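You operate a simulated robot arm through the tools that you are given. There is no shell and no other tool. Be economical: measure what you need, move in short steps, check, and stop when the job is done.

The job below is to be done with a simulated robot arm. You get a single attempt, and the scene is never put back.

JOB
Put things in order on the dining table top. At the end: the brown tamper is on the purple plate; the purple fudge pod stands where the brown cherry pod stood; the green mint box (marked "MINT TEA") stands on top of the red biscuit tin (marked "OAT BISCUITS"); the brown cherry pod stands on top of the clear jam jar (marked "BERRY JAM"); the brown plum pod stands where the green mint box stood; whatever was shut is shut again. Leave all else as you found it, and nothing knocked over.

It is judged by the outcome, as a careful person would: the job done as asked, and still so three seconds after it is handed in. It fails if anything else is knocked over, pushed out of place, dropped, spilled or broken.

ROBOT AND FRAMES
A 5-joint arm with a two-finger parallel gripper, fixed in place. Base frame: the origin is at the foot of the arm, x ahead of it, y to its left, z up; the work surface is at about z = 0. Lengths are in cm, angles in degrees, forces in N, time in s.
With the tool pointing down near the work surface it reaches from about 26 to 68 cm from the base axis. Its first joint turns from -66.0 to 66.0 degrees. The tool tilts only in the upright plane through the base axis and itself; it spins freely about its own axis. Payload 2.9 kg.
The TCP is the grasp point between the finger pads, 3 cm short of the fingertips. In the tool frame z runs along the fingers and y along their closing line. The gripper opens to 11 cm. The fingers are 2 cm wide and 1 cm thick; the gripper's body (4.8 by 11.2 cm) begins 5.5 cm behind the TCP.
Orientation is told as [roll, pitch, yaw] about the base's x, y, z axes, in that order, counted from this pose: with the fingers straight down and closing along the base's y, the tool's x points along the base's -x, its y along +y and its z along -z.

CONTROLS
- The arm moves only by the tool move_arm. Its argument "motion" is a list of rows, each a list of 7 numbers: the turn, a rotation vector about the tool's x, y, z in degrees, then the shift along the tool's x, y, z in cm, then the finger opening in cm, from 0 to 11. In form: [[ax, ay, az, dx, dy, dz, jaw], ...]. A call has 1 to 10 rows; each row shifts and turns the commanded pose from where the row before left it, along the tool's axes as they then stand. A row lasts 0.2 s, in which the tool goes at most 5 cm and 8.6 degrees; a call with a longer step from one row to the next is refused whole, and so is a gripper value outside its range. A pose out of reach is approached as far as the arm can. The call stops where the force on the tool passes 40 N (or 10 N more than at its start, if that is more) or the arm is blocked; 0.2 s more then pass. Each finger travels about 10.8 cm/s and halts on what it meets, pressing with about 37 N; the grip force reading is that of the motor and also rises with nothing between the fingers. The clock runs only during rows and for 0.2 s after the last one: add rows that do not move to give the fingers time. It gives the time, the measured TCP pose, the force on the tool (base axes), the opening and the grip force at its end, in the units of the frame above (readings bear some noise), and new pictures: "show" is both (left out), scene, wrist or none.
- Cameras (640 x 400 px; columns grow to the right, rows downward): "scene" is fixed at [4.14, -45.73, 59.98]; the picture's right is [0.71, -0.70, 0.00], its down [-0.42, -0.42, -0.80] and it looks along [0.56, 0.57, -0.60] (base axes); focal length 376 px, centre (320, 200). "wrist" rides on the gripper at [7.2, 1.7, -10.3] in the tool frame; the picture's right is [-0.23, 0.97, 0.00], its down [-0.76, -0.18, -0.62] and it looks along [-0.61, -0.14, 0.78] (tool axes); focal length 222 px, centre (320, 200). There is no depth. A picture from a camera that has moved, and an enlarged one, comes with that camera's place and axes in the base frame and with its lens.
- inspect(camera, box): a new picture of the part [left, top, right, bottom] of that camera's present view, enlarged. The clock stands still meanwhile.
- hand_in(): hands the job in; it is judged then, once.

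Go step by step. Nothing tells you positions but the pictures and the camera data: compare them with the known pose of the tool, close in by small moves and look again before you grip or let go. The budget is 120 turns and 170 pictures, counting those below and the enlarged ones. Unless the task says otherwise, let go and move clear before handing in, and close with one line.

The tools are called after "Request:" as name(argument=value, ...) on one line, values as JSON. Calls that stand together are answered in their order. move_arm: Moves the arm, as the interface text tells. Its arguments: {"type":"object","properties":{"motion":{"type":"array","items":{"type":"array","items":{"type":"number"}}},"show":{"type":"string","enum":["both","scene","wrist","none"]}},"required":["motion"]} The other tools are called the same way: inspect (camera, box) takes an enlarged picture of a part of a camera's view; hand_in () hands the job in.

At the start:

```text
clock: 0.0
eef_pos: [35.42, 21.94, 30.97]
orientation: [0.0, 0.0, 0.0]
ft_force: [-0.8, 0.1, -0.9]
opening: 11.0
finger_force: 0.1
```

scene: 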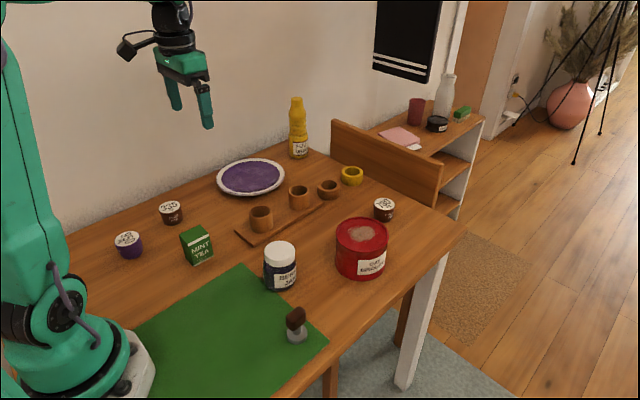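
wrist: 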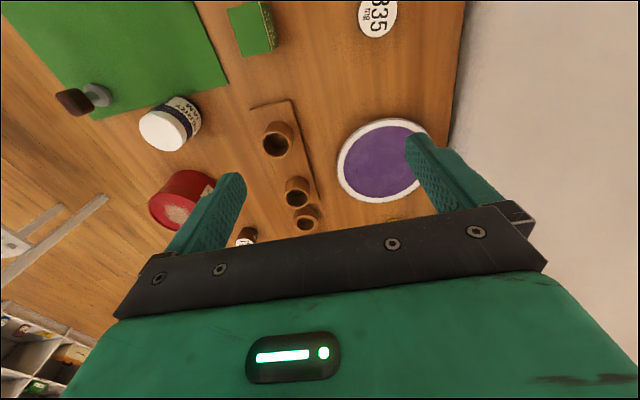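

I see the table with pods, a tea box, a jar, a tin, a tamper and a plate. I'll enlarge the views to read labels and fix positions.

Request:
inspect(camera="scene", box=[100, 180, 260, 280])

Request:
inspect(camera="scene", box=[240, 180, 400, 280])

Request:
inspect(camera="scene", box=[240, 250, 400, 350])

```text
4.00 times, centred on (180, 230) of scene
camera zoom: at [4.14, -45.73, 59.98], right [0.71, -0.7, 0.0], down [-0.42, -0.42, -0.8], along [0.56, 0.57, -0.6], focal length 1504 px, centre (880, 80)
```

zoom: 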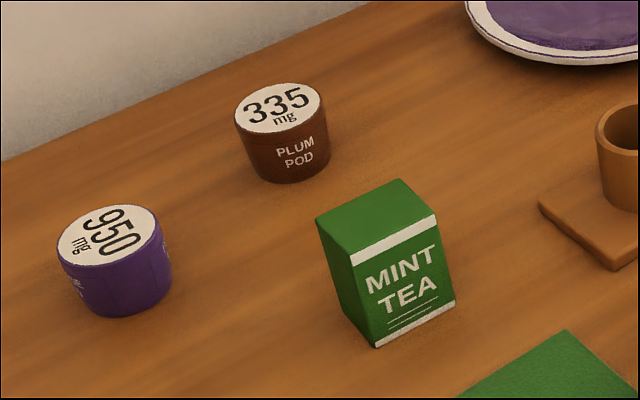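

```text
4.00 times, centred on (320, 230) of scene
camera zoom: at [4.14, -45.73, 59.98], right [0.71, -0.7, 0.0], down [-0.42, -0.42, -0.8], along [0.56, 0.57, -0.6], focal length 1504 px, centre (320, 80)
```

zoom: 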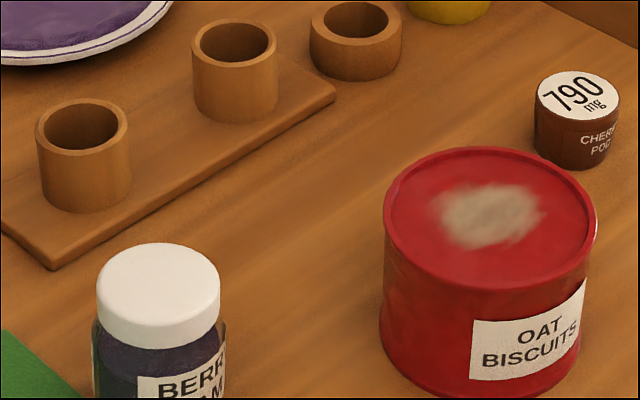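

```text
4.00 times, centred on (320, 300) of scene
camera zoom: at [4.14, -45.73, 59.98], right [0.71, -0.7, 0.0], down [-0.42, -0.42, -0.8], along [0.56, 0.57, -0.6], focal length 1504 px, centre (320, -200)
```

zoom: 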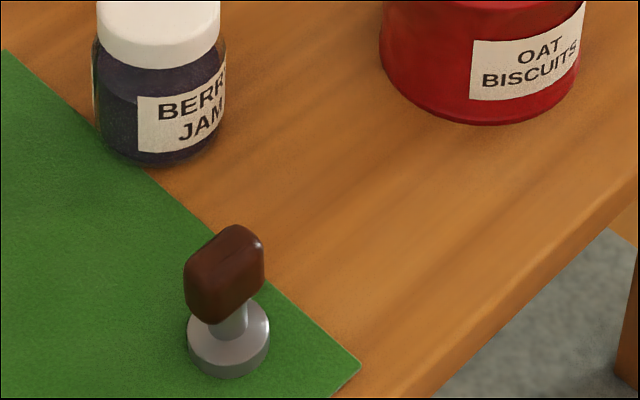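

Estimated from the pictures: cherry pod (67.2,-4.8), tin (50.7,-11.1) with top at about 8.2, jar (35.5,-2.6) with top at about 8.2, mint (27,15), plum (29,31), fudge (17,27), tamper (29,-15) and plate (53,32). First I go above the cherry pod.

Request:
move_arm(motion=[[0, 0, 0, -2.86, -2.67, 1.3, 11], [0, 0, 0, -2.86, -2.67, 1.3, 11], [0, 0, 0, -2.86, -2.67, 1.3, 11], [0, 0, 0, -2.86, -2.67, 1.3, 11], [0, 0, 0, -2.86, -2.67, 1.3, 11], [0, 0, 0, -2.86, -2.67, 1.3, 11], [0, 0, 0, -2.86, -2.67, 1.3, 11], [0, 0, 0, -2.86, -2.67, 1.3, 11], [0, 0, 0, -2.86, -2.67, 1.3, 11], [0, 0, 0, -2.86, -2.67, 1.3, 11]])

```text
clock: 2.2
eef_pos: [64.31, -4.52, 18.01]
orientation: [0.0, 0.0, -0.1]
ft_force: [0.1, -0.2, 0.0]
opening: 11.03
finger_force: 0.1
camera wrist: at [57.12, -2.91, 28.51], right [0.23, 0.97, 0.0], down [0.76, -0.18, 0.62], along [0.61, -0.14, -0.78], focal length 222 px, centre (320, 200)
```

scene: 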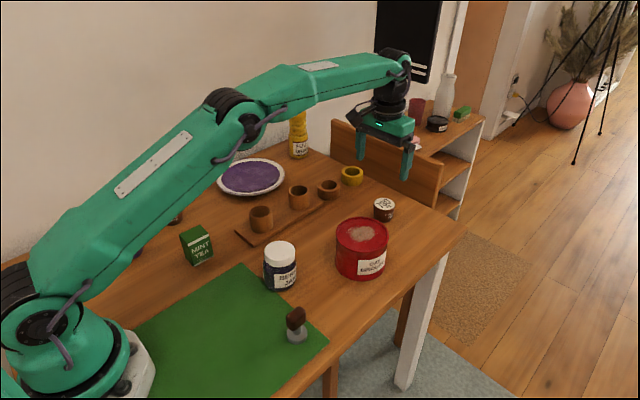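
wrist: 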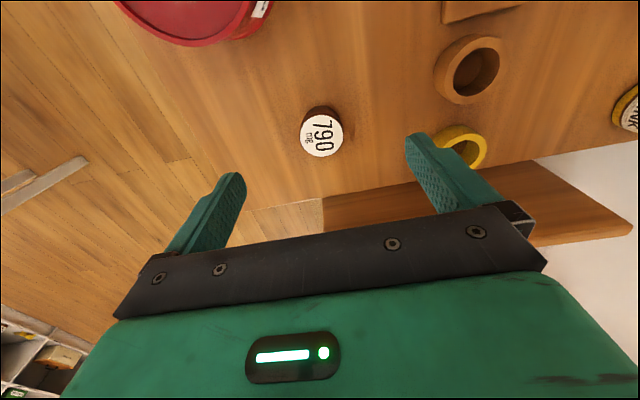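

The pod shows at about (67.4,-5.0), which agrees with the scene estimate. I descend most of the way and check.

Request:
move_arm(motion=[[0, 0, 0, -1, -0.2, 2.5, 11], [0, 0, 0, -1, -0.2, 2.5, 11], [0, 0, 0, -1, -0.1, 2.5, 11], [0, 0, 0, 0, 0, 2.5, 11], [0, 0, 0, 0, 0, 0, 11]])

```text
clock: 3.4
eef_pos: [67.35, -4.99, 7.86]
orientation: [-0.1, 0.1, 0.0]
ft_force: [0.6, 0.4, 0.1]
opening: 10.99
finger_force: 0.0
camera wrist: at [60.1, -3.52, 18.28], right [0.23, 0.97, 0.0], down [0.76, -0.18, 0.62], along [0.61, -0.14, -0.78], focal length 222 px, centre (320, 200)
```

scene: 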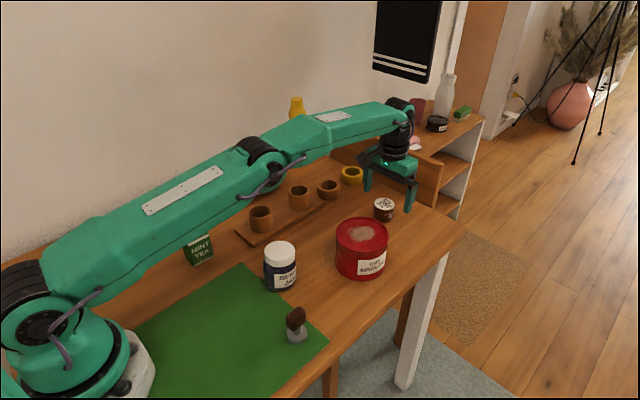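
wrist: 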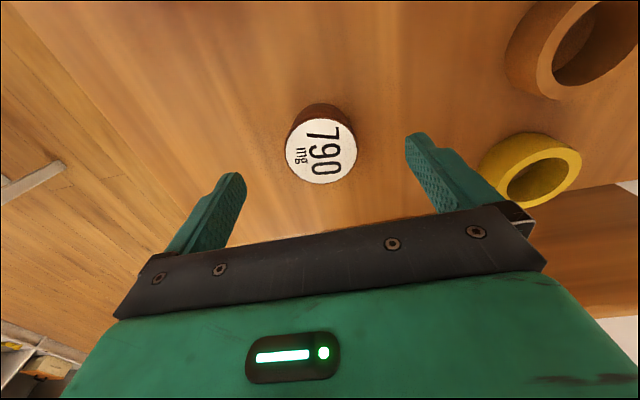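

The pod is centred between the fingers, so I descend and grip.

Request:
move_arm(motion=[[0, 0, 0, 0, -0.15, 2, 9], [0, 0, 0, 0, 0, 1.9, 8], [0, 0, 0, 0, 0, 0, 7], [0, 0, 0, 0, 0, 0, 5.5], [0, 0, 0, 0, 0, 0, 4], [0, 0, 0, 0, 0, 0, 4]])

```text
clock: 4.8
eef_pos: [67.01, -5.27, 4.01]
orientation: [0.0, 0.0, 0.0]
ft_force: [0.9, 0.2, -0.2]
opening: 4.97
finger_force: 36.9
camera wrist: at [59.81, -3.58, 14.53], right [0.23, 0.97, 0.0], down [0.76, -0.18, 0.62], along [0.61, -0.14, -0.78], focal length 222 px, centre (320, 200)
```

scene: 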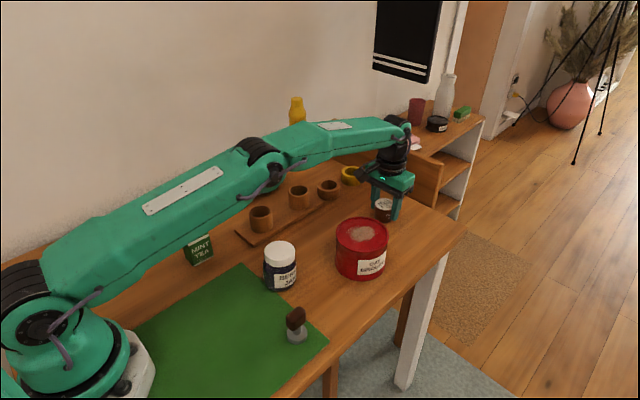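
wrist: 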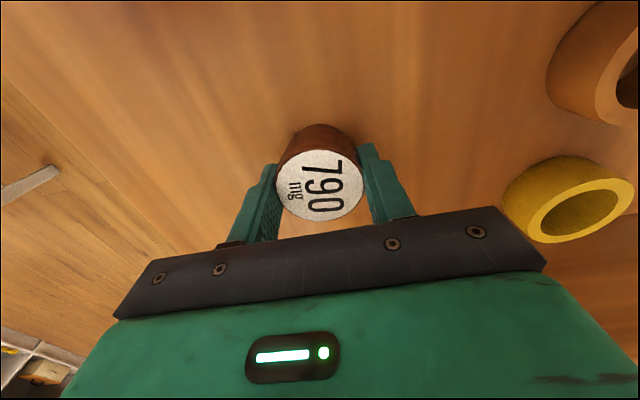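

The cherry pod is held. I lift it and carry it above the jar.

Request:
move_arm(motion=[[0, 0, 0, 0, 0, -3, 4], [0, 0, 0, 1.0, 0, -3.5, 4], [0, 0, 0, 1.5, 0, -3.5, 4], [0, 0, 0, 1.5, 0, -3.2, 4], [0, 0, 0, 4.6, 0.41, 0, 4], [0, 0, 0, 4.6, 0.41, 0, 4], [0, 0, 0, 4.6, 0.41, 0, 4], [0, 0, 0, 4.6, 0.41, 0, 4], [0, 0, 0, 4.6, 0.41, 0, 4], [0, 0, 0, 4.6, 0.41, 0, 4]])

Request:
inspect(camera="scene", box=[200, 180, 360, 300])

```text
clock: 7.0
eef_pos: [35.68, -2.89, 17.21]
orientation: [0.1, 0.1, 0.0]
ft_force: [-0.3, -0.4, 0.4]
opening: 4.0
finger_force: 0.1
camera wrist: at [28.39, -1.16, 27.68], right [0.23, 0.97, 0.0], down [0.76, -0.18, 0.62], along [0.61, -0.14, -0.78], focal length 222 px, centre (320, 200)
```

scene: 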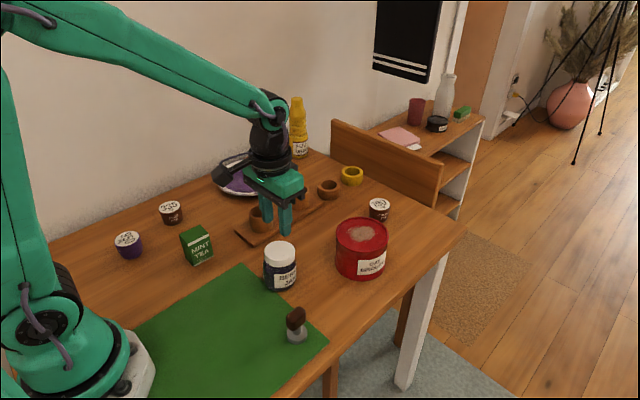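
wrist: 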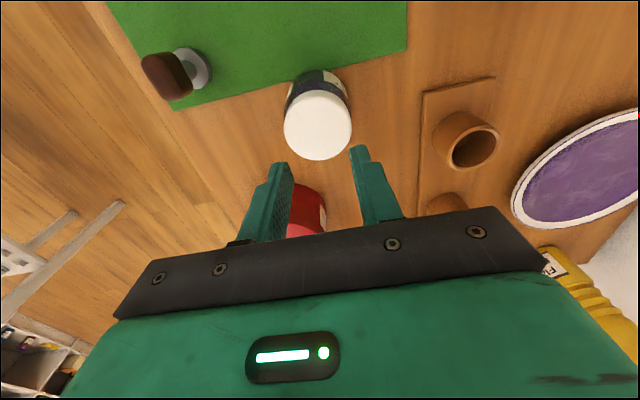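

```text
3.33 times, centred on (280, 240) of scene
camera zoom: at [4.14, -45.74, 59.98], right [0.71, -0.7, 0.0], down [-0.42, -0.42, -0.8], along [0.56, 0.57, -0.6], focal length 1253 px, centre (453, 67)
```

zoom: 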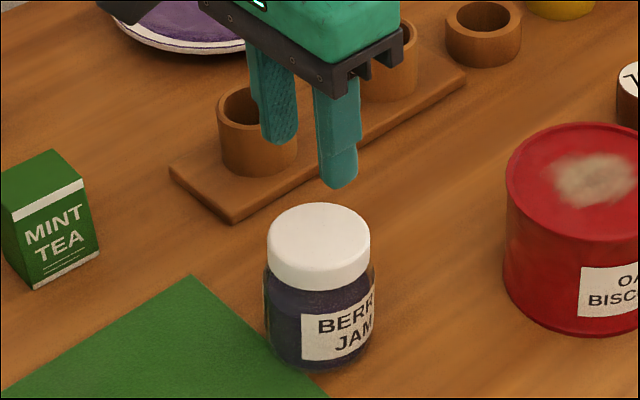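

The fingers are empty: the pod slipped out and stayed near its spot. I look closely to see how it stands and what shape it has.

Request:
inspect(camera="scene", box=[347, 182, 411, 222])

Request:
inspect(camera="scene", box=[140, 192, 204, 232])

```text
10.00 times, centred on (379, 202) of scene
camera zoom: at [4.14, -45.74, 59.98], right [0.71, -0.7, 0.0], down [-0.42, -0.42, -0.8], along [0.56, 0.57, -0.6], focal length 3759 px, centre (-270, 180)
```

zoom: 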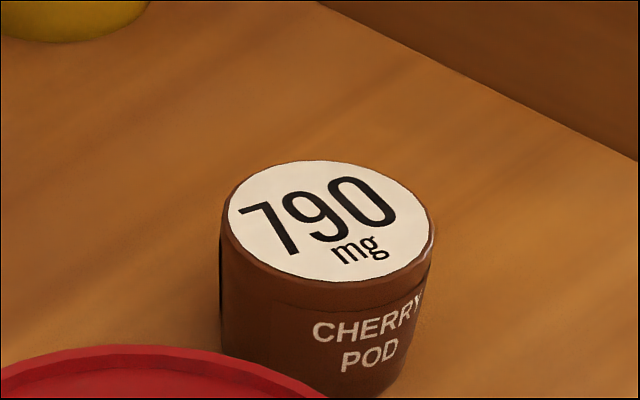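

```text
10.00 times, centred on (172, 212) of scene
camera zoom: at [4.14, -45.74, 59.98], right [0.71, -0.7, 0.0], down [-0.42, -0.42, -0.8], along [0.56, 0.57, -0.6], focal length 3759 px, centre (1800, 80)
```

zoom: 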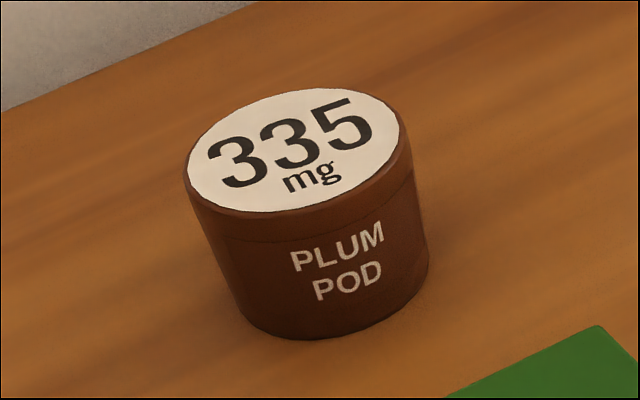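

The cherry pod still stands upright, about 1 cm from where it was. I go back, grip deeper and lift slowly.

Request:
move_arm(motion=[[0, 0, 0, -4.36, -0.2, 0, 9], [0, 0, 0, -4.36, -0.2, 0, 9], [0, 0, 0, -4.36, -0.2, 0, 9], [0, 0, 0, -4.36, -0.2, 0, 9], [0, 0, 0, -4.36, -0.2, 1, 9], [0, 0, 0, -4.36, -0.2, 2, 9], [0, 0, 0, -4.36, -0.2, 2, 9], [0, 0, 0, 0, 0, 2, 9], [0, 0, 0, 0, 0, 2, 9], [0, 0, 0, 0, 0, 0, 9]])

```text
clock: 9.2
eef_pos: [65.96, -4.55, 8.31]
orientation: [-0.1, 0.0, 0.0]
ft_force: [0.8, -1.1, 0.5]
opening: 9.0
finger_force: 0.0
camera wrist: at [58.74, -2.83, 18.68], right [0.23, 0.97, 0.0], down [0.76, -0.18, 0.62], along [0.61, -0.14, -0.78], focal length 222 px, centre (320, 200)
```

scene: 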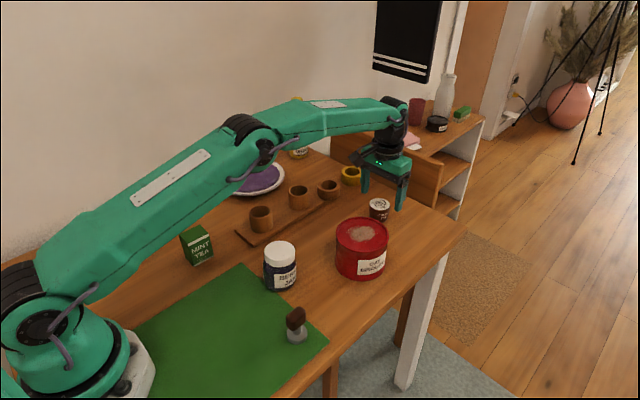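
wrist: 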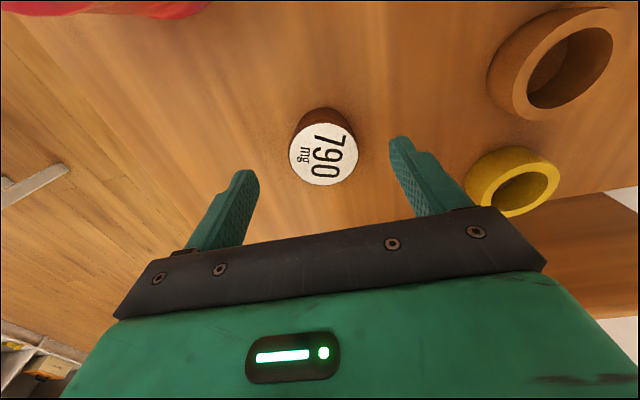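

The pod is at about (66.3,-4.25). I descend deeper and grip with a slower check.

Request:
move_arm(motion=[[0, 0, 0, -0.3, 0.25, 2, 9], [0, 0, 0, 0, 0, 2, 9], [0, 0, 0, 0, 0, 1, 8], [0, 0, 0, 0, 0, 0, 6], [0, 0, 0, 0, 0, 0, 4], [0, 0, 0, 0, 0, 0, 2], [0, 0, 0, 0, 0, 0, 2], [0, 0, 0, 0, 0, 0, 2]], show="wrist")

Request:
inspect(camera="scene", box=[340, 160, 436, 220])

```text
clock: 11.0
eef_pos: [66.24, -4.14, 3.42]
orientation: [0.0, -0.1, 0.0]
ft_force: [0.3, 0.3, 0.9]
opening: 4.82
finger_force: 37.4
camera wrist: at [59.05, -2.55, 13.73], right [0.23, 0.97, 0.0], down [0.76, -0.18, 0.62], along [0.61, -0.14, -0.78], focal length 222 px, centre (320, 200)
```

wrist: 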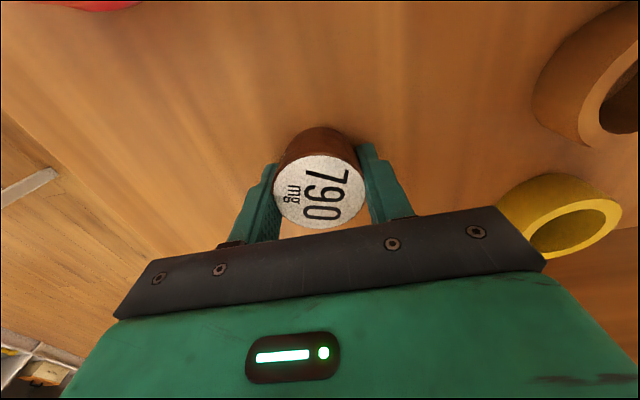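

```text
6.67 times, centred on (388, 190) of scene
camera zoom: at [4.14, -45.73, 59.98], right [0.71, -0.7, 0.0], down [-0.42, -0.42, -0.8], along [0.56, 0.57, -0.6], focal length 2506 px, centre (-133, 267)
```

zoom: 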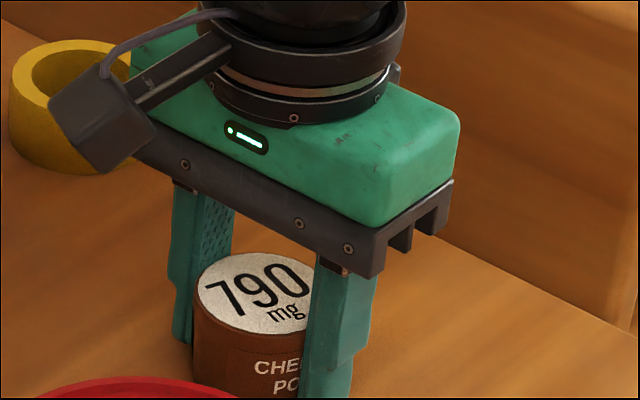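

The grip looks centred. I test with a slow lift.

Request:
move_arm(motion=[[0, 0, 0, 0, 0, -0.3, 2], [0, 0, 0, 0, 0, -0.6, 2], [0, 0, 0, 0, 0, -0.8, 2], [0, 0, 0, 0, 0, -0.8, 2], [0, 0, 0, 0, 0, -0.5, 2], [0, 0, 0, 0, 0, 0, 2]], show="wrist")

Request:
inspect(camera="scene", box=[340, 160, 436, 220])

```text
clock: 12.4
eef_pos: [66.27, -4.42, 6.3]
orientation: [0.1, -0.1, -0.1]
ft_force: [0.4, 0.2, 0.1]
opening: 4.82
finger_force: 37.3
camera wrist: at [59.08, -2.66, 16.78], right [0.23, 0.97, 0.0], down [0.76, -0.18, 0.62], along [0.61, -0.14, -0.78], focal length 222 px, centre (320, 200)
```

wrist: 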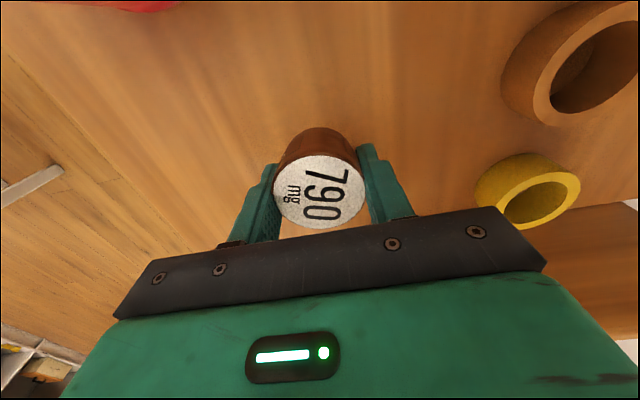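

```text
6.67 times, centred on (388, 190) of scene
camera zoom: at [4.14, -45.73, 59.98], right [0.71, -0.7, 0.0], down [-0.42, -0.42, -0.8], along [0.56, 0.57, -0.6], focal length 2506 px, centre (-133, 267)
```

zoom: 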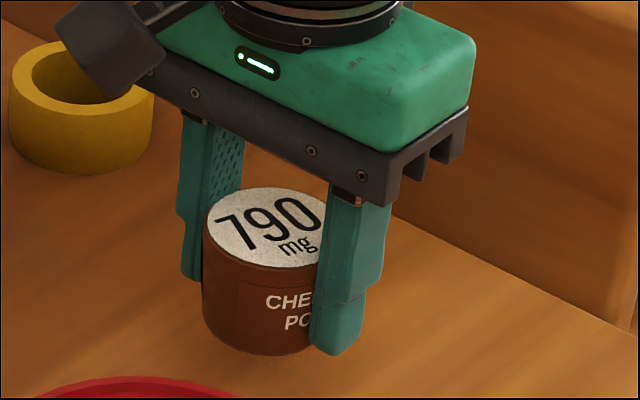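

Held firmly. I lift and carry it at moderate speed.

Request:
move_arm(motion=[[0, 0, 0, 0, 0, -1.5, 2], [0, 0, 0, 0, 0, -2, 2], [0, 0, 0, 1, 0, -2, 2], [0, 0, 0, 2, 0, -2, 2], [0, 0, 0, 2.5, 0.2, -1.5, 2], [0, 0, 0, 3, 0.2, 0, 2], [0, 0, 0, 3, 0.2, 0, 2], [0, 0, 0, 3, 0.2, 0, 2], [0, 0, 0, 3, 0.2, 0, 2], [0, 0, 0, 3, 0.2, 0, 2]], show="none")

Request:
move_arm(motion=[[0, 0, 0, 3, 0.2, 0, 2], [0, 0, 0, 3, 0.1, 0, 2], [0, 0, 0, 3, 0, 0, 2], [0, 0, 0, 2.5, 0, 0, 2], [0, 0, 0, 1.6, 0, 0, 2], [0, 0, 0, 0, 0, 0, 2]])

Request:
inspect(camera="scene", box=[220, 170, 348, 300])

```text
clock: 14.6
eef_pos: [45.93, -3.19, 14.87]
orientation: [-0.1, 0.0, -0.1]
ft_force: [0.1, -0.3, 0.4]
opening: 4.83
finger_force: 36.9
```

```text
clock: 16.0
eef_pos: [32.6, -2.73, 15.23]
orientation: [-0.1, 0.0, 0.0]
ft_force: [0.4, -0.3, -0.2]
opening: 4.83
finger_force: 37.2
camera wrist: at [25.39, -1.22, 25.61], right [0.23, 0.97, 0.0], down [0.76, -0.18, 0.62], along [0.61, -0.14, -0.78], focal length 222 px, centre (320, 200)
```

scene: 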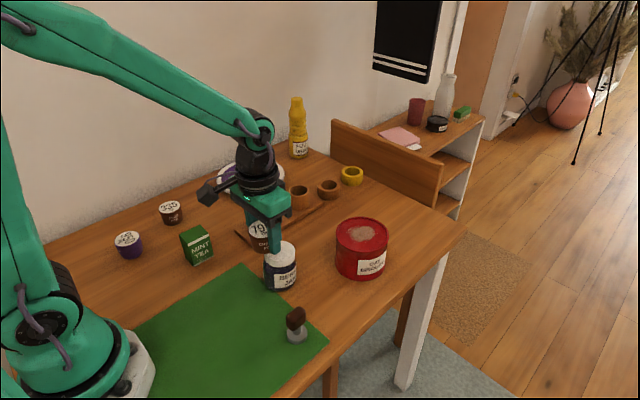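
wrist: 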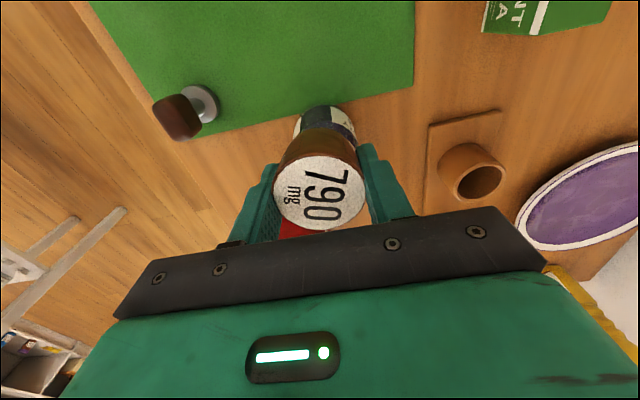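

```text
3.08 times, centred on (284, 235) of scene
camera zoom: at [4.14, -45.73, 59.98], right [0.71, -0.7, 0.0], down [-0.42, -0.42, -0.8], along [0.56, 0.57, -0.6], focal length 1157 px, centre (431, 92)
```

zoom: 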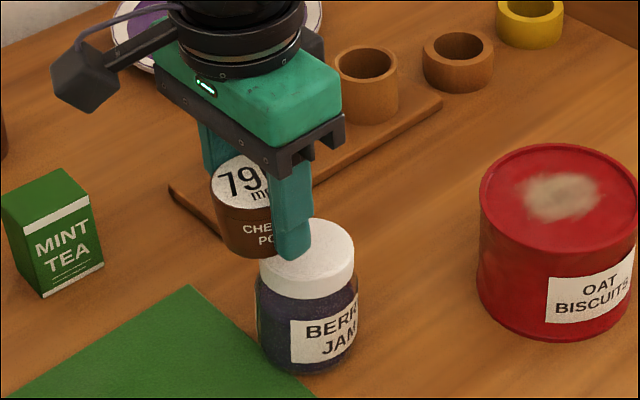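

I overshot by 3 cm in x. I correct that and lower to just above the lid.

Request:
move_arm(motion=[[0, 0, 0, -1.5, 0, 0, 2], [0, 0, 0, -1.5, -0.1, 0.5, 2], [0, 0, 0, 0, 0, 1, 2], [0, 0, 0, 0, 0, 0.8, 2], [0, 0, 0, 0, 0, 0, 2]])

Request:
inspect(camera="scene", box=[236, 210, 332, 300])

```text
clock: 17.2
eef_pos: [35.75, -2.84, 12.85]
orientation: [0.0, 0.0, 0.0]
ft_force: [-0.3, 0.5, 0.5]
opening: 4.87
finger_force: 37.5
camera wrist: at [28.54, -1.06, 23.41], right [0.23, 0.97, 0.0], down [0.76, -0.18, 0.62], along [0.61, -0.14, -0.78], focal length 222 px, centre (320, 200)
```

scene: 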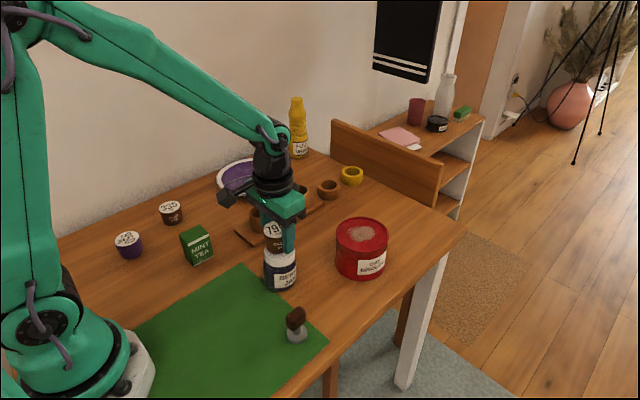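
wrist: 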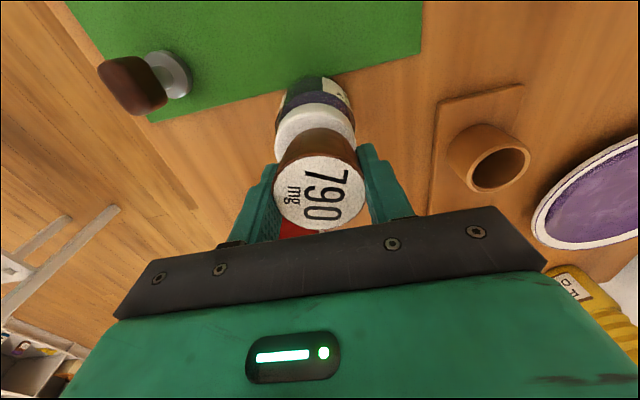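

```text
4.44 times, centred on (284, 255) of scene
camera zoom: at [4.14, -45.73, 59.98], right [0.71, -0.7, 0.0], down [-0.42, -0.42, -0.8], along [0.56, 0.57, -0.6], focal length 1671 px, centre (480, -44)
```

zoom: 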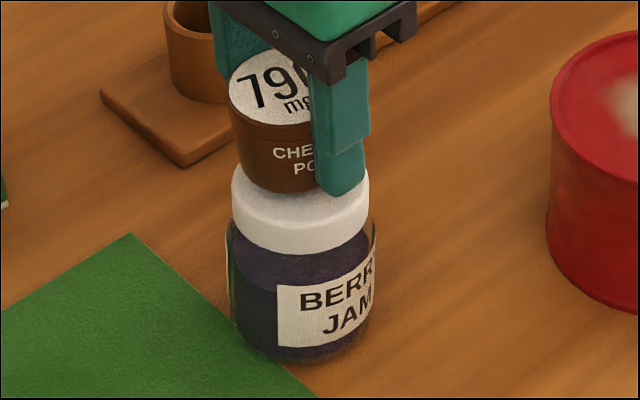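

I shift slightly toward the lid centre and lower in small steps.

Request:
move_arm(motion=[[0, 0, 0, -0.1, -0.25, 0.3, 2], [0, 0, 0, 0, 0, 0.3, 2], [0, 0, 0, 0, 0, 0.3, 2], [0, 0, 0, 0, 0, 0, 2]], show="none")

Request:
inspect(camera="scene", box=[252, 220, 316, 300])

Request:
inspect(camera="wrist", box=[240, 60, 400, 240])

```text
clock: 18.2
eef_pos: [35.76, -2.99, 12.2]
orientation: [0.1, 0.0, 0.0]
ft_force: [-1.1, 1.2, 6.8]
opening: 4.82
finger_force: 37.4
```

```text
5.00 times, centred on (284, 260) of scene
camera zoom: at [4.13, -45.73, 59.98], right [0.71, -0.7, 0.0], down [-0.42, -0.42, -0.8], along [0.56, 0.57, -0.6], focal length 1880 px, centre (500, -100)
```

zoom: 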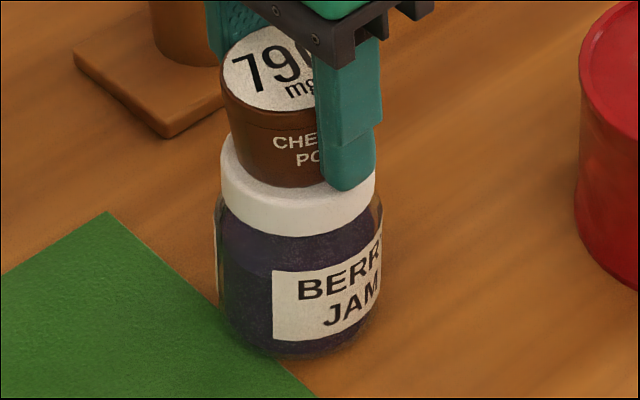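

```text
2.22 times, centred on (320, 150) of wrist
camera zoom: at [28.5, -1.33, 22.58], right [0.23, 0.97, 0.0], down [0.76, -0.18, 0.62], along [0.61, -0.14, -0.78], focal length 494 px, centre (320, 311)
```

zoom: 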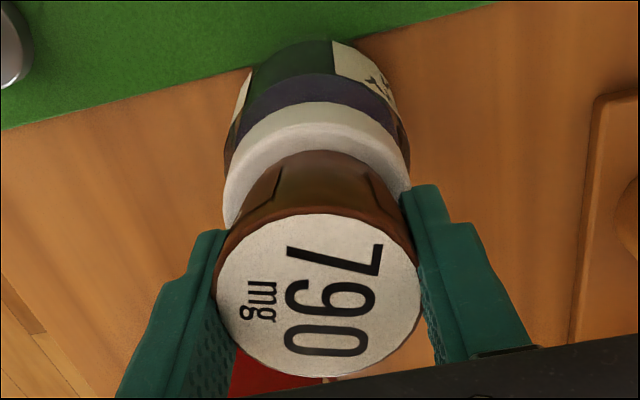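

The pod rests on the lid, centred well enough. I release it and rise.

Request:
move_arm(motion=[[0, 0, 0, 0, 0, 0, 4.5], [0, 0, 0, 0, 0, 0, 5.5], [0, 0, 0, 0, 0, 0, 7], [0, 0, 0, 0, 0, 0, 8], [0, 0, 0, 0, 0, -2, 8], [0, 0, 0, 0, 0, -3, 8], [0, 0, 0, 0, 0, -4, 8]])

Request:
inspect(camera="scene", box=[252, 220, 316, 300])

```text
clock: 19.8
eef_pos: [35.63, -2.95, 21.12]
orientation: [0.1, 0.1, 0.0]
ft_force: [-0.7, -0.4, -0.1]
opening: 8.02
finger_force: 0.1
camera wrist: at [28.49, -1.38, 31.63], right [0.23, 0.97, 0.0], down [0.76, -0.18, 0.62], along [0.61, -0.14, -0.78], focal length 222 px, centre (320, 200)
```

scene: 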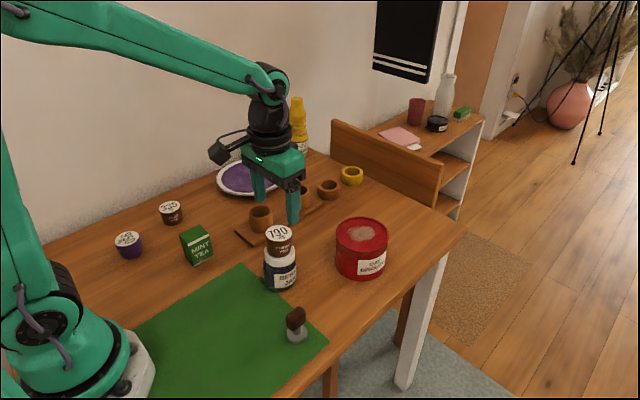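
wrist: 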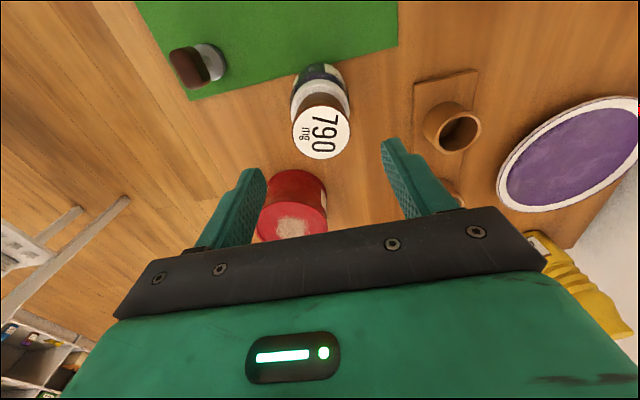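

```text
5.00 times, centred on (284, 260) of scene
camera zoom: at [4.14, -45.73, 59.98], right [0.71, -0.7, 0.0], down [-0.42, -0.42, -0.8], along [0.56, 0.57, -0.6], focal length 1880 px, centre (500, -100)
```

zoom: 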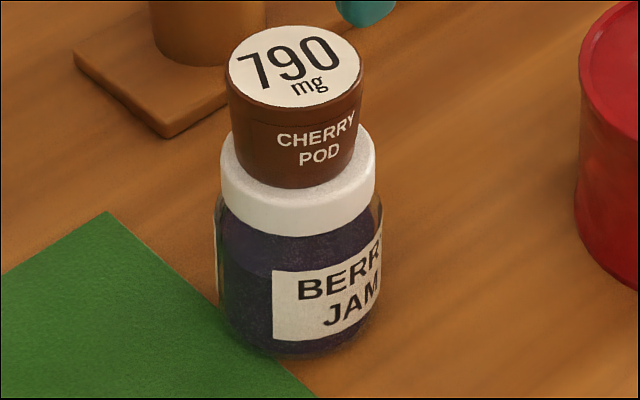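

The cherry pod stands well centred on the jar. Next I go above the fudge pod.

Request:
move_arm(motion=[[0, 0, 0, 1.32, 3.6, 0.6, 9], [0, 0, 0, 1.32, 3.6, 0.6, 9], [0, 0, 0, 1.32, 3.6, 0.6, 9], [0, 0, 0, 1.32, 3.6, 0.6, 9], [0, 0, 0, 1.32, 3.6, 0.6, 9], [0, 0, 0, 2.75, 3, 0.8, 9], [0, 0, 0, 2.75, 3, 0.8, 9], [0, 0, 0, 2.75, 3, 0.8, 9], [0, 0, 0, 2.75, 3, 0.8, 9], [0, 0, 0, 0, 0, 0, 9]])

```text
clock: 22.0
eef_pos: [18.55, 27.23, 15.11]
orientation: [0.0, -0.1, 0.0]
ft_force: [0.5, 0.0, -0.4]
opening: 8.98
finger_force: 0.0
camera wrist: at [11.31, 28.74, 25.43], right [0.23, 0.97, 0.0], down [0.76, -0.18, 0.62], along [0.61, -0.14, -0.78], focal length 222 px, centre (320, 200)
```

scene: 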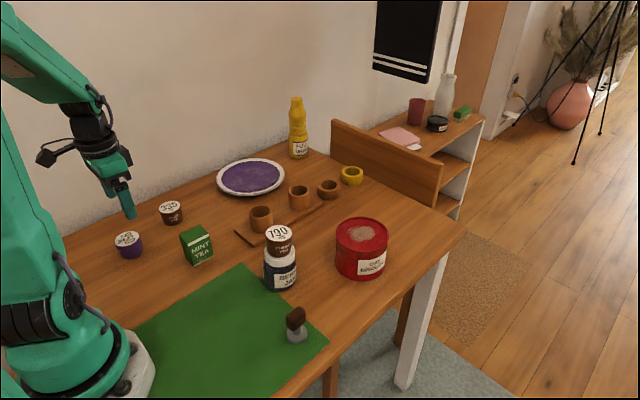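
wrist: 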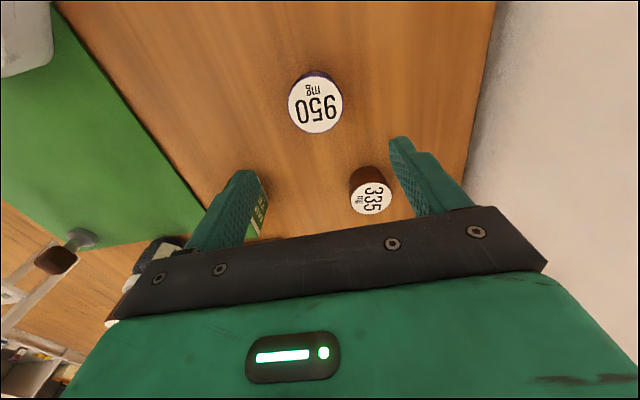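

The fudge pod is at about (17.0,27.1). I descend and grip.

Request:
move_arm(motion=[[0, 0, 0, 0.8, -0.1, 2.5, 9], [0, 0, 0, 0.8, -0.1, 2.5, 9], [0, 0, 0, 0, 0, 2.5, 9], [0, 0, 0, 0, 0, 2, 9], [0, 0, 0, 0, 0, 2.2, 8], [0, 0, 0, 0, 0, 0, 6], [0, 0, 0, 0, 0, 0, 4], [0, 0, 0, 0, 0, 0, 2], [0, 0, 0, 0, 0, 0, 2], [0, 0, 0, 0, 0, 0, 2]], show="wrist")

Request:
inspect(camera="scene", box=[80, 200, 176, 270])

```text
clock: 24.2
eef_pos: [16.76, 26.99, 3.29]
orientation: [-0.1, 0.0, 0.0]
ft_force: [0.5, -0.4, 0.0]
opening: 4.9
finger_force: 36.8
camera wrist: at [9.51, 28.52, 13.78], right [0.23, 0.97, 0.0], down [0.76, -0.18, 0.62], along [0.61, -0.14, -0.78], focal length 222 px, centre (320, 200)
```

wrist: 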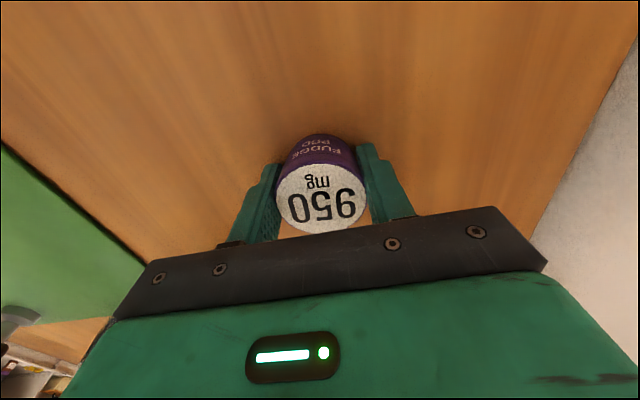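

```text
5.71 times, centred on (128, 235) of scene
camera zoom: at [4.14, -45.73, 59.98], right [0.71, -0.7, 0.0], down [-0.42, -0.42, -0.8], along [0.56, 0.57, -0.6], focal length 2148 px, centre (1417, 0)
```

zoom: 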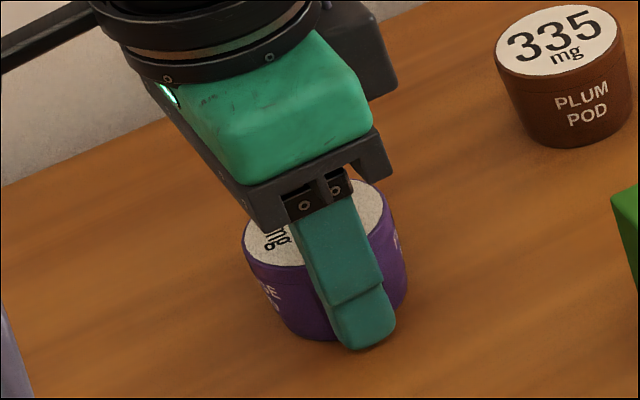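

Gripped and centred. I lift slowly, then carry it across to the old cherry spot.

Request:
move_arm(motion=[[0, 0, 0, 0, 0, -0.3, 2], [0, 0, 0, 0, 0, -0.6, 2], [0, 0, 0, 0, 0, -1, 2], [0, 0, 0, 0, 0, -1.5, 2], [0, 0, 0, 0, 0, -2, 2], [0, 0, 0, 0, 0, -2, 2], [0, 0, 0, 0, 0, -2, 2], [0, 0, 0, 0, 0, -2, 2], [0, 0, 0, 0, 0, -2, 2], [0, 0, 0, 0, 0, 0, 2]], show="scene")

Request:
move_arm(motion=[[0, 0, 0, -2.0, -1.3, 0, 2], [0, 0, 0, -2.976, -1.888, 0, 2], [0, 0, 0, -2.976, -1.888, 0, 2], [0, 0, 0, -2.976, -1.888, 0, 2], [0, 0, 0, -2.976, -1.888, 0, 2], [0, 0, 0, -2.976, -1.888, 0, 2], [0, 0, 0, -2.976, -1.888, 0, 2], [0, 0, 0, -2.976, -1.888, 0, 2], [0, 0, 0, -2.976, -1.888, 0, 2], [0, 0, 0, -2.976, -1.888, 0, 2]], show="none")

```text
clock: 26.4
eef_pos: [16.54, 26.72, 16.67]
orientation: [-0.1, 0.0, 0.0]
ft_force: [-0.1, 0.4, 0.1]
opening: 4.91
finger_force: 37.2
```

scene: 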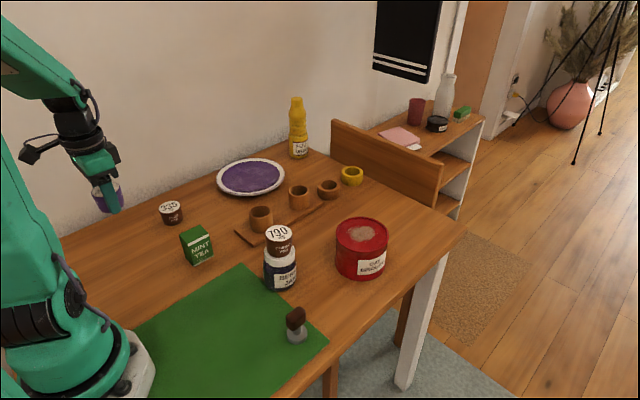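

```text
clock: 28.6
eef_pos: [45.4, 8.39, 16.44]
orientation: [0.0, 0.0, 0.0]
ft_force: [0.4, 0.5, -1.3]
opening: 4.91
finger_force: 37.5
```

Still held. I continue to the spot.

Request:
move_arm(motion=[[0, 0, 0, -2.98, -1.94, 0, 2], [0, 0, 0, -2.98, -1.94, 0, 2], [0, 0, 0, -2.98, -1.94, 0, 2], [0, 0, 0, -2.98, -1.94, 0, 2], [0, 0, 0, -2.98, -1.94, 1, 2], [0, 0, 0, -2.98, -1.94, 2, 2], [0, 0, 0, -2.98, -1.94, 2, 2], [0, 0, 0, -0.5, 0, 2, 2], [0, 0, 0, -0.5, 0, 1.5, 2], [0, 0, 0, 0, 0, 0, 2]])

```text
clock: 30.8
eef_pos: [67.35, -5.07, 7.78]
orientation: [0.0, 0.0, 0.0]
ft_force: [0.8, 0.9, 0.5]
opening: 4.89
finger_force: 37.3
camera wrist: at [60.13, -3.38, 18.23], right [0.23, 0.97, 0.0], down [0.76, -0.18, 0.62], along [0.61, -0.14, -0.78], focal length 222 px, centre (320, 200)
```

scene: 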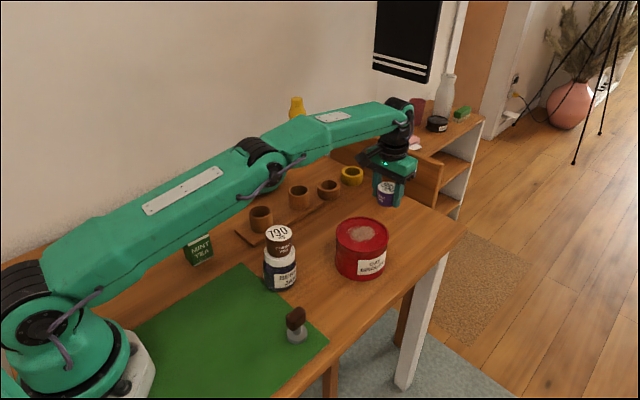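
wrist: 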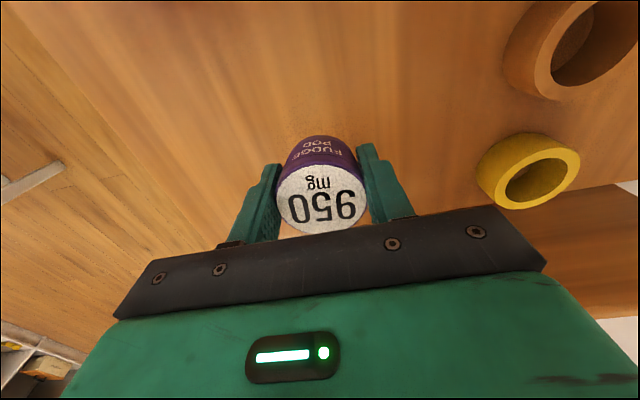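

In position over the spot. I lower to the table gently.

Request:
move_arm(motion=[[0, 0, 0, 0, 0, 1.5, 2], [0, 0, 0, 0, 0, 1.3, 2], [0, 0, 0, 0, 0, 0.8, 2], [0, 0, 0, 0, 0, 0.4, 2], [0, 0, 0, 0, 0, 0.3, 2], [0, 0, 0, 0, 0, 0, 2]], show="none")

Request:
inspect(camera="scene", box=[340, 160, 436, 220])

```text
clock: 32.2
eef_pos: [67.29, -5.06, 3.75]
orientation: [0.0, 0.0, 0.0]
ft_force: [0.3, -0.3, -0.2]
opening: 4.88
finger_force: 36.8
```

```text
6.67 times, centred on (388, 190) of scene
camera zoom: at [4.14, -45.73, 59.98], right [0.71, -0.7, 0.0], down [-0.42, -0.42, -0.8], along [0.56, 0.57, -0.6], focal length 2506 px, centre (-133, 267)
```

zoom: 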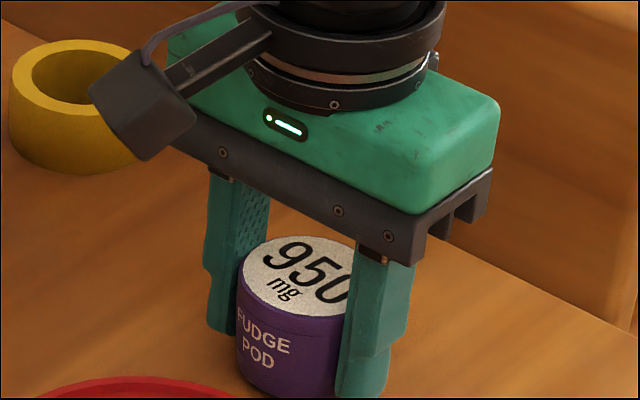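

Request:
move_arm(motion=[[0, 0, 0, 0, 0, 0.2, 2], [0, 0, 0, 0, 0, 0.2, 2], [0, 0, 0, 0, 0, 0, 2]], show="none")

```text
clock: 33.0
eef_pos: [67.15, -5.21, 3.53]
orientation: [0.0, 0.0, 0.1]
ft_force: [0.2, 0.9, -0.3]
opening: 4.89
finger_force: 36.7
```

No contact force yet, so I take one more small step and then release.

Request:
move_arm(motion=[[0, 0, 0, 0, 0, 0.2, 2], [0, 0, 0, 0, 0, 0, 2], [0, 0, 0, 0, 0, 0, 4.7], [0, 0, 0, 0, 0, 0, 5.5], [0, 0, 0, 0, 0, 0, 7], [0, 0, 0, 0, 0, 0, 8], [0, 0, 0, 0, 0, -2, 8], [0, 0, 0, 0, 0, -3, 8], [0, 0, 0, 2, 0, -4, 8], [0, 0, 0, 3, 0, -3.5, 8]])

Request:
inspect(camera="scene", box=[340, 170, 420, 220])

```text
clock: 35.2
eef_pos: [62.3, -5.48, 15.62]
orientation: [0.1, 0.1, 0.0]
ft_force: [0.4, -0.5, -0.1]
opening: 8.03
finger_force: 0.1
camera wrist: at [55.04, -3.76, 26.13], right [0.23, 0.97, 0.0], down [0.76, -0.18, 0.62], along [0.61, -0.14, -0.78], focal length 222 px, centre (320, 200)
```

scene: 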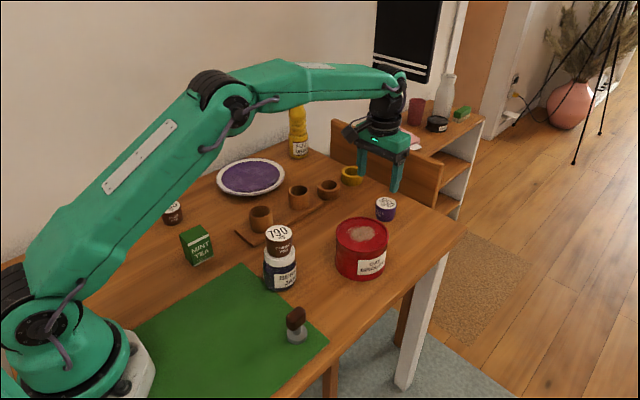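
wrist: 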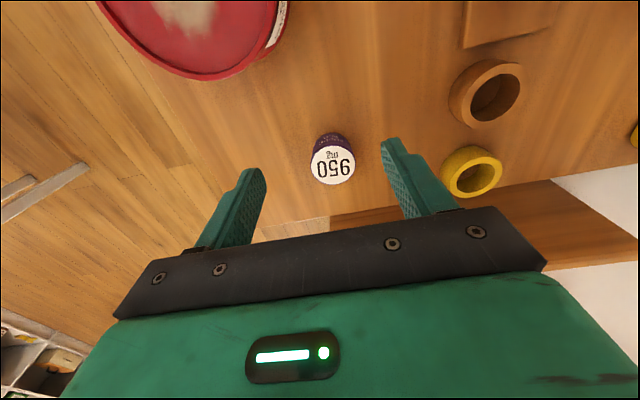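

```text
8.00 times, centred on (380, 195) of scene
camera zoom: at [4.14, -45.73, 59.98], right [0.71, -0.7, 0.0], down [-0.42, -0.42, -0.8], along [0.56, 0.57, -0.6], focal length 3007 px, centre (-160, 240)
```

zoom: 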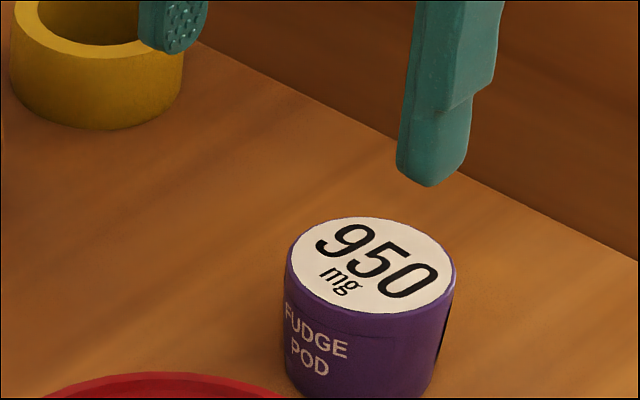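

The fudge pod stands in place. Next is the mint box, so I move above it.

Request:
move_arm(motion=[[0, 0, 0, 3.5, 2.05, 0, 8], [0, 0, 0, 3.5, 2.05, 0, 8], [0, 0, 0, 3.5, 2.05, 0, 8], [0, 0, 0, 3.5, 2.05, 0, 8], [0, 0, 0, 3.5, 2.05, 0, 8], [0, 0, 0, 3.5, 2.05, 0, 8], [0, 0, 0, 3.5, 2.05, 0, 8], [0, 0, 0, 3.5, 2.05, 0, 8], [0, 0, 0, 3.5, 2.05, 0, 8], [0, 0, 0, 3.5, 2.05, 0, 8]])

```text
clock: 37.4
eef_pos: [27.26, 15.43, 15.6]
orientation: [0.1, 0.0, 0.0]
ft_force: [0.7, -0.2, 0.8]
opening: 8.0
finger_force: 0.0
camera wrist: at [20.03, 17.11, 26.12], right [0.23, 0.97, 0.0], down [0.76, -0.18, 0.62], along [0.61, -0.14, -0.78], focal length 222 px, centre (320, 200)
```

scene: 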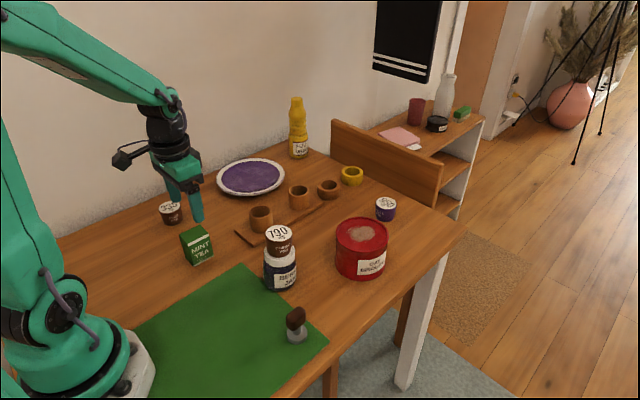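
wrist: 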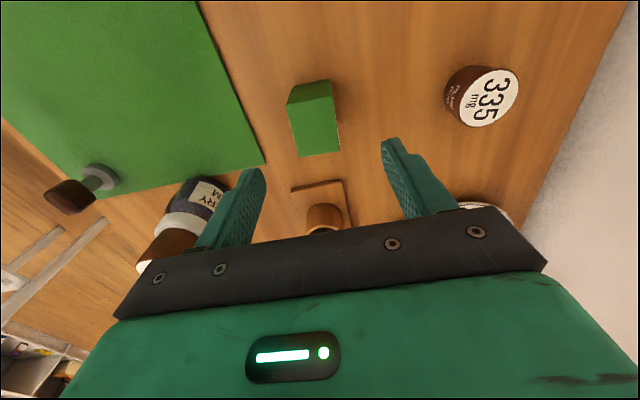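

Request:
inspect(camera="wrist", box=[264, 60, 376, 180])

```text
3.33 times, centred on (320, 120) of wrist
camera zoom: at [20.03, 17.11, 26.12], right [0.23, 0.97, 0.0], down [0.76, -0.18, 0.62], along [0.61, -0.14, -0.78], focal length 740 px, centre (320, 467)
```

zoom: 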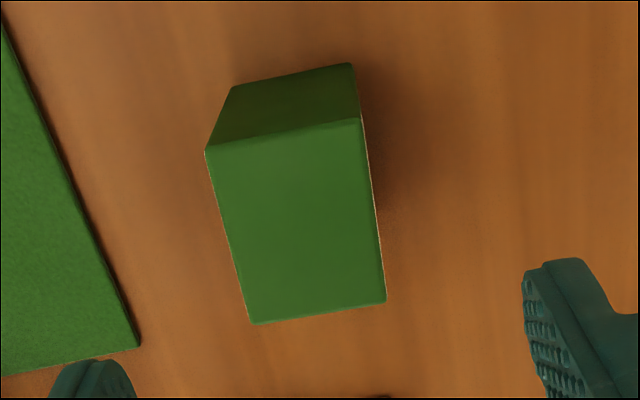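

The mint box is centred at (27.2,15.0) and turned about -3°. I align, descend and grip.

Request:
move_arm(motion=[[0, 0, 0, 0, -0.45, 0, 8], [0, 0, 3, 0, 0, 2, 8], [0, 0, 0, 0, 0, 3, 8], [0, 0, 0, 0, 0, 3, 8], [0, 0, 0, 0, 0, 2, 8], [0, 0, 0, 0, 0, 1, 8], [0, 0, 0, 0, 0, 0, 8]])

Request:
inspect(camera="scene", box=[140, 190, 252, 280])

```text
clock: 39.0
eef_pos: [27.27, 15.1, 4.77]
orientation: [0.0, -0.1, -3.0]
ft_force: [0.5, 0.3, -0.3]
opening: 7.99
finger_force: 0.0
camera wrist: at [20.18, 17.12, 15.18], right [0.28, 0.96, 0.0], down [0.75, -0.22, 0.62], along [0.6, -0.17, -0.78], focal length 222 px, centre (320, 200)
```

scene: 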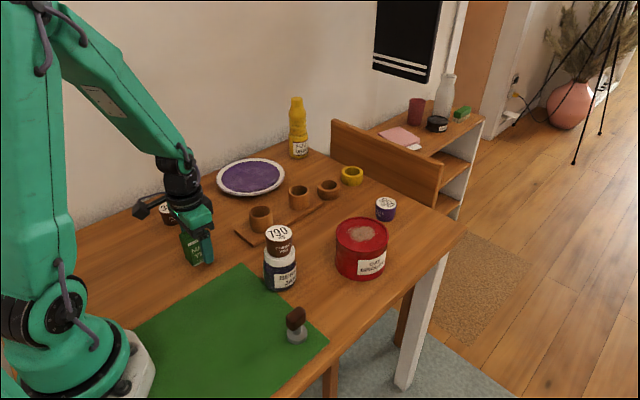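
wrist: 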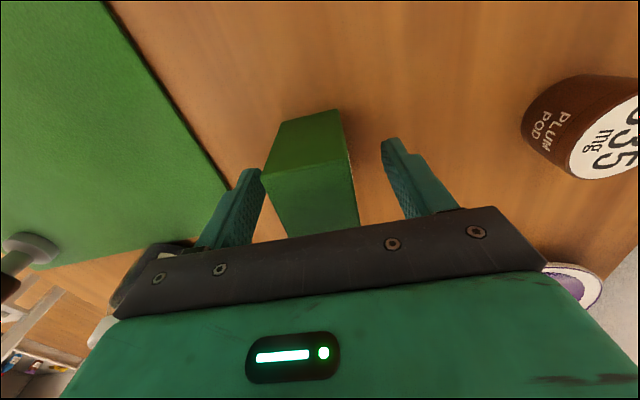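

```text
4.44 times, centred on (196, 235) of scene
camera zoom: at [4.14, -45.73, 59.98], right [0.71, -0.7, 0.0], down [-0.42, -0.42, -0.8], along [0.56, 0.57, -0.6], focal length 1671 px, centre (871, 44)
```

zoom: 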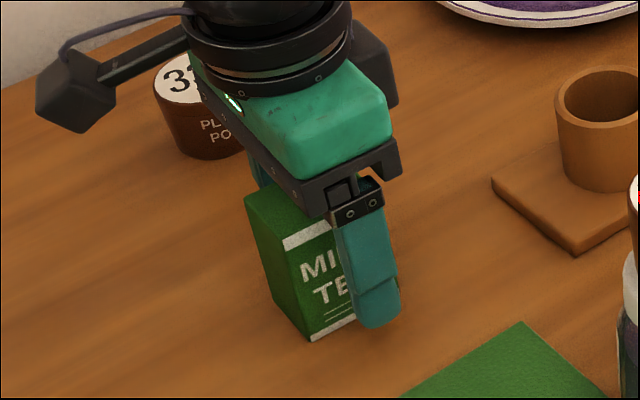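

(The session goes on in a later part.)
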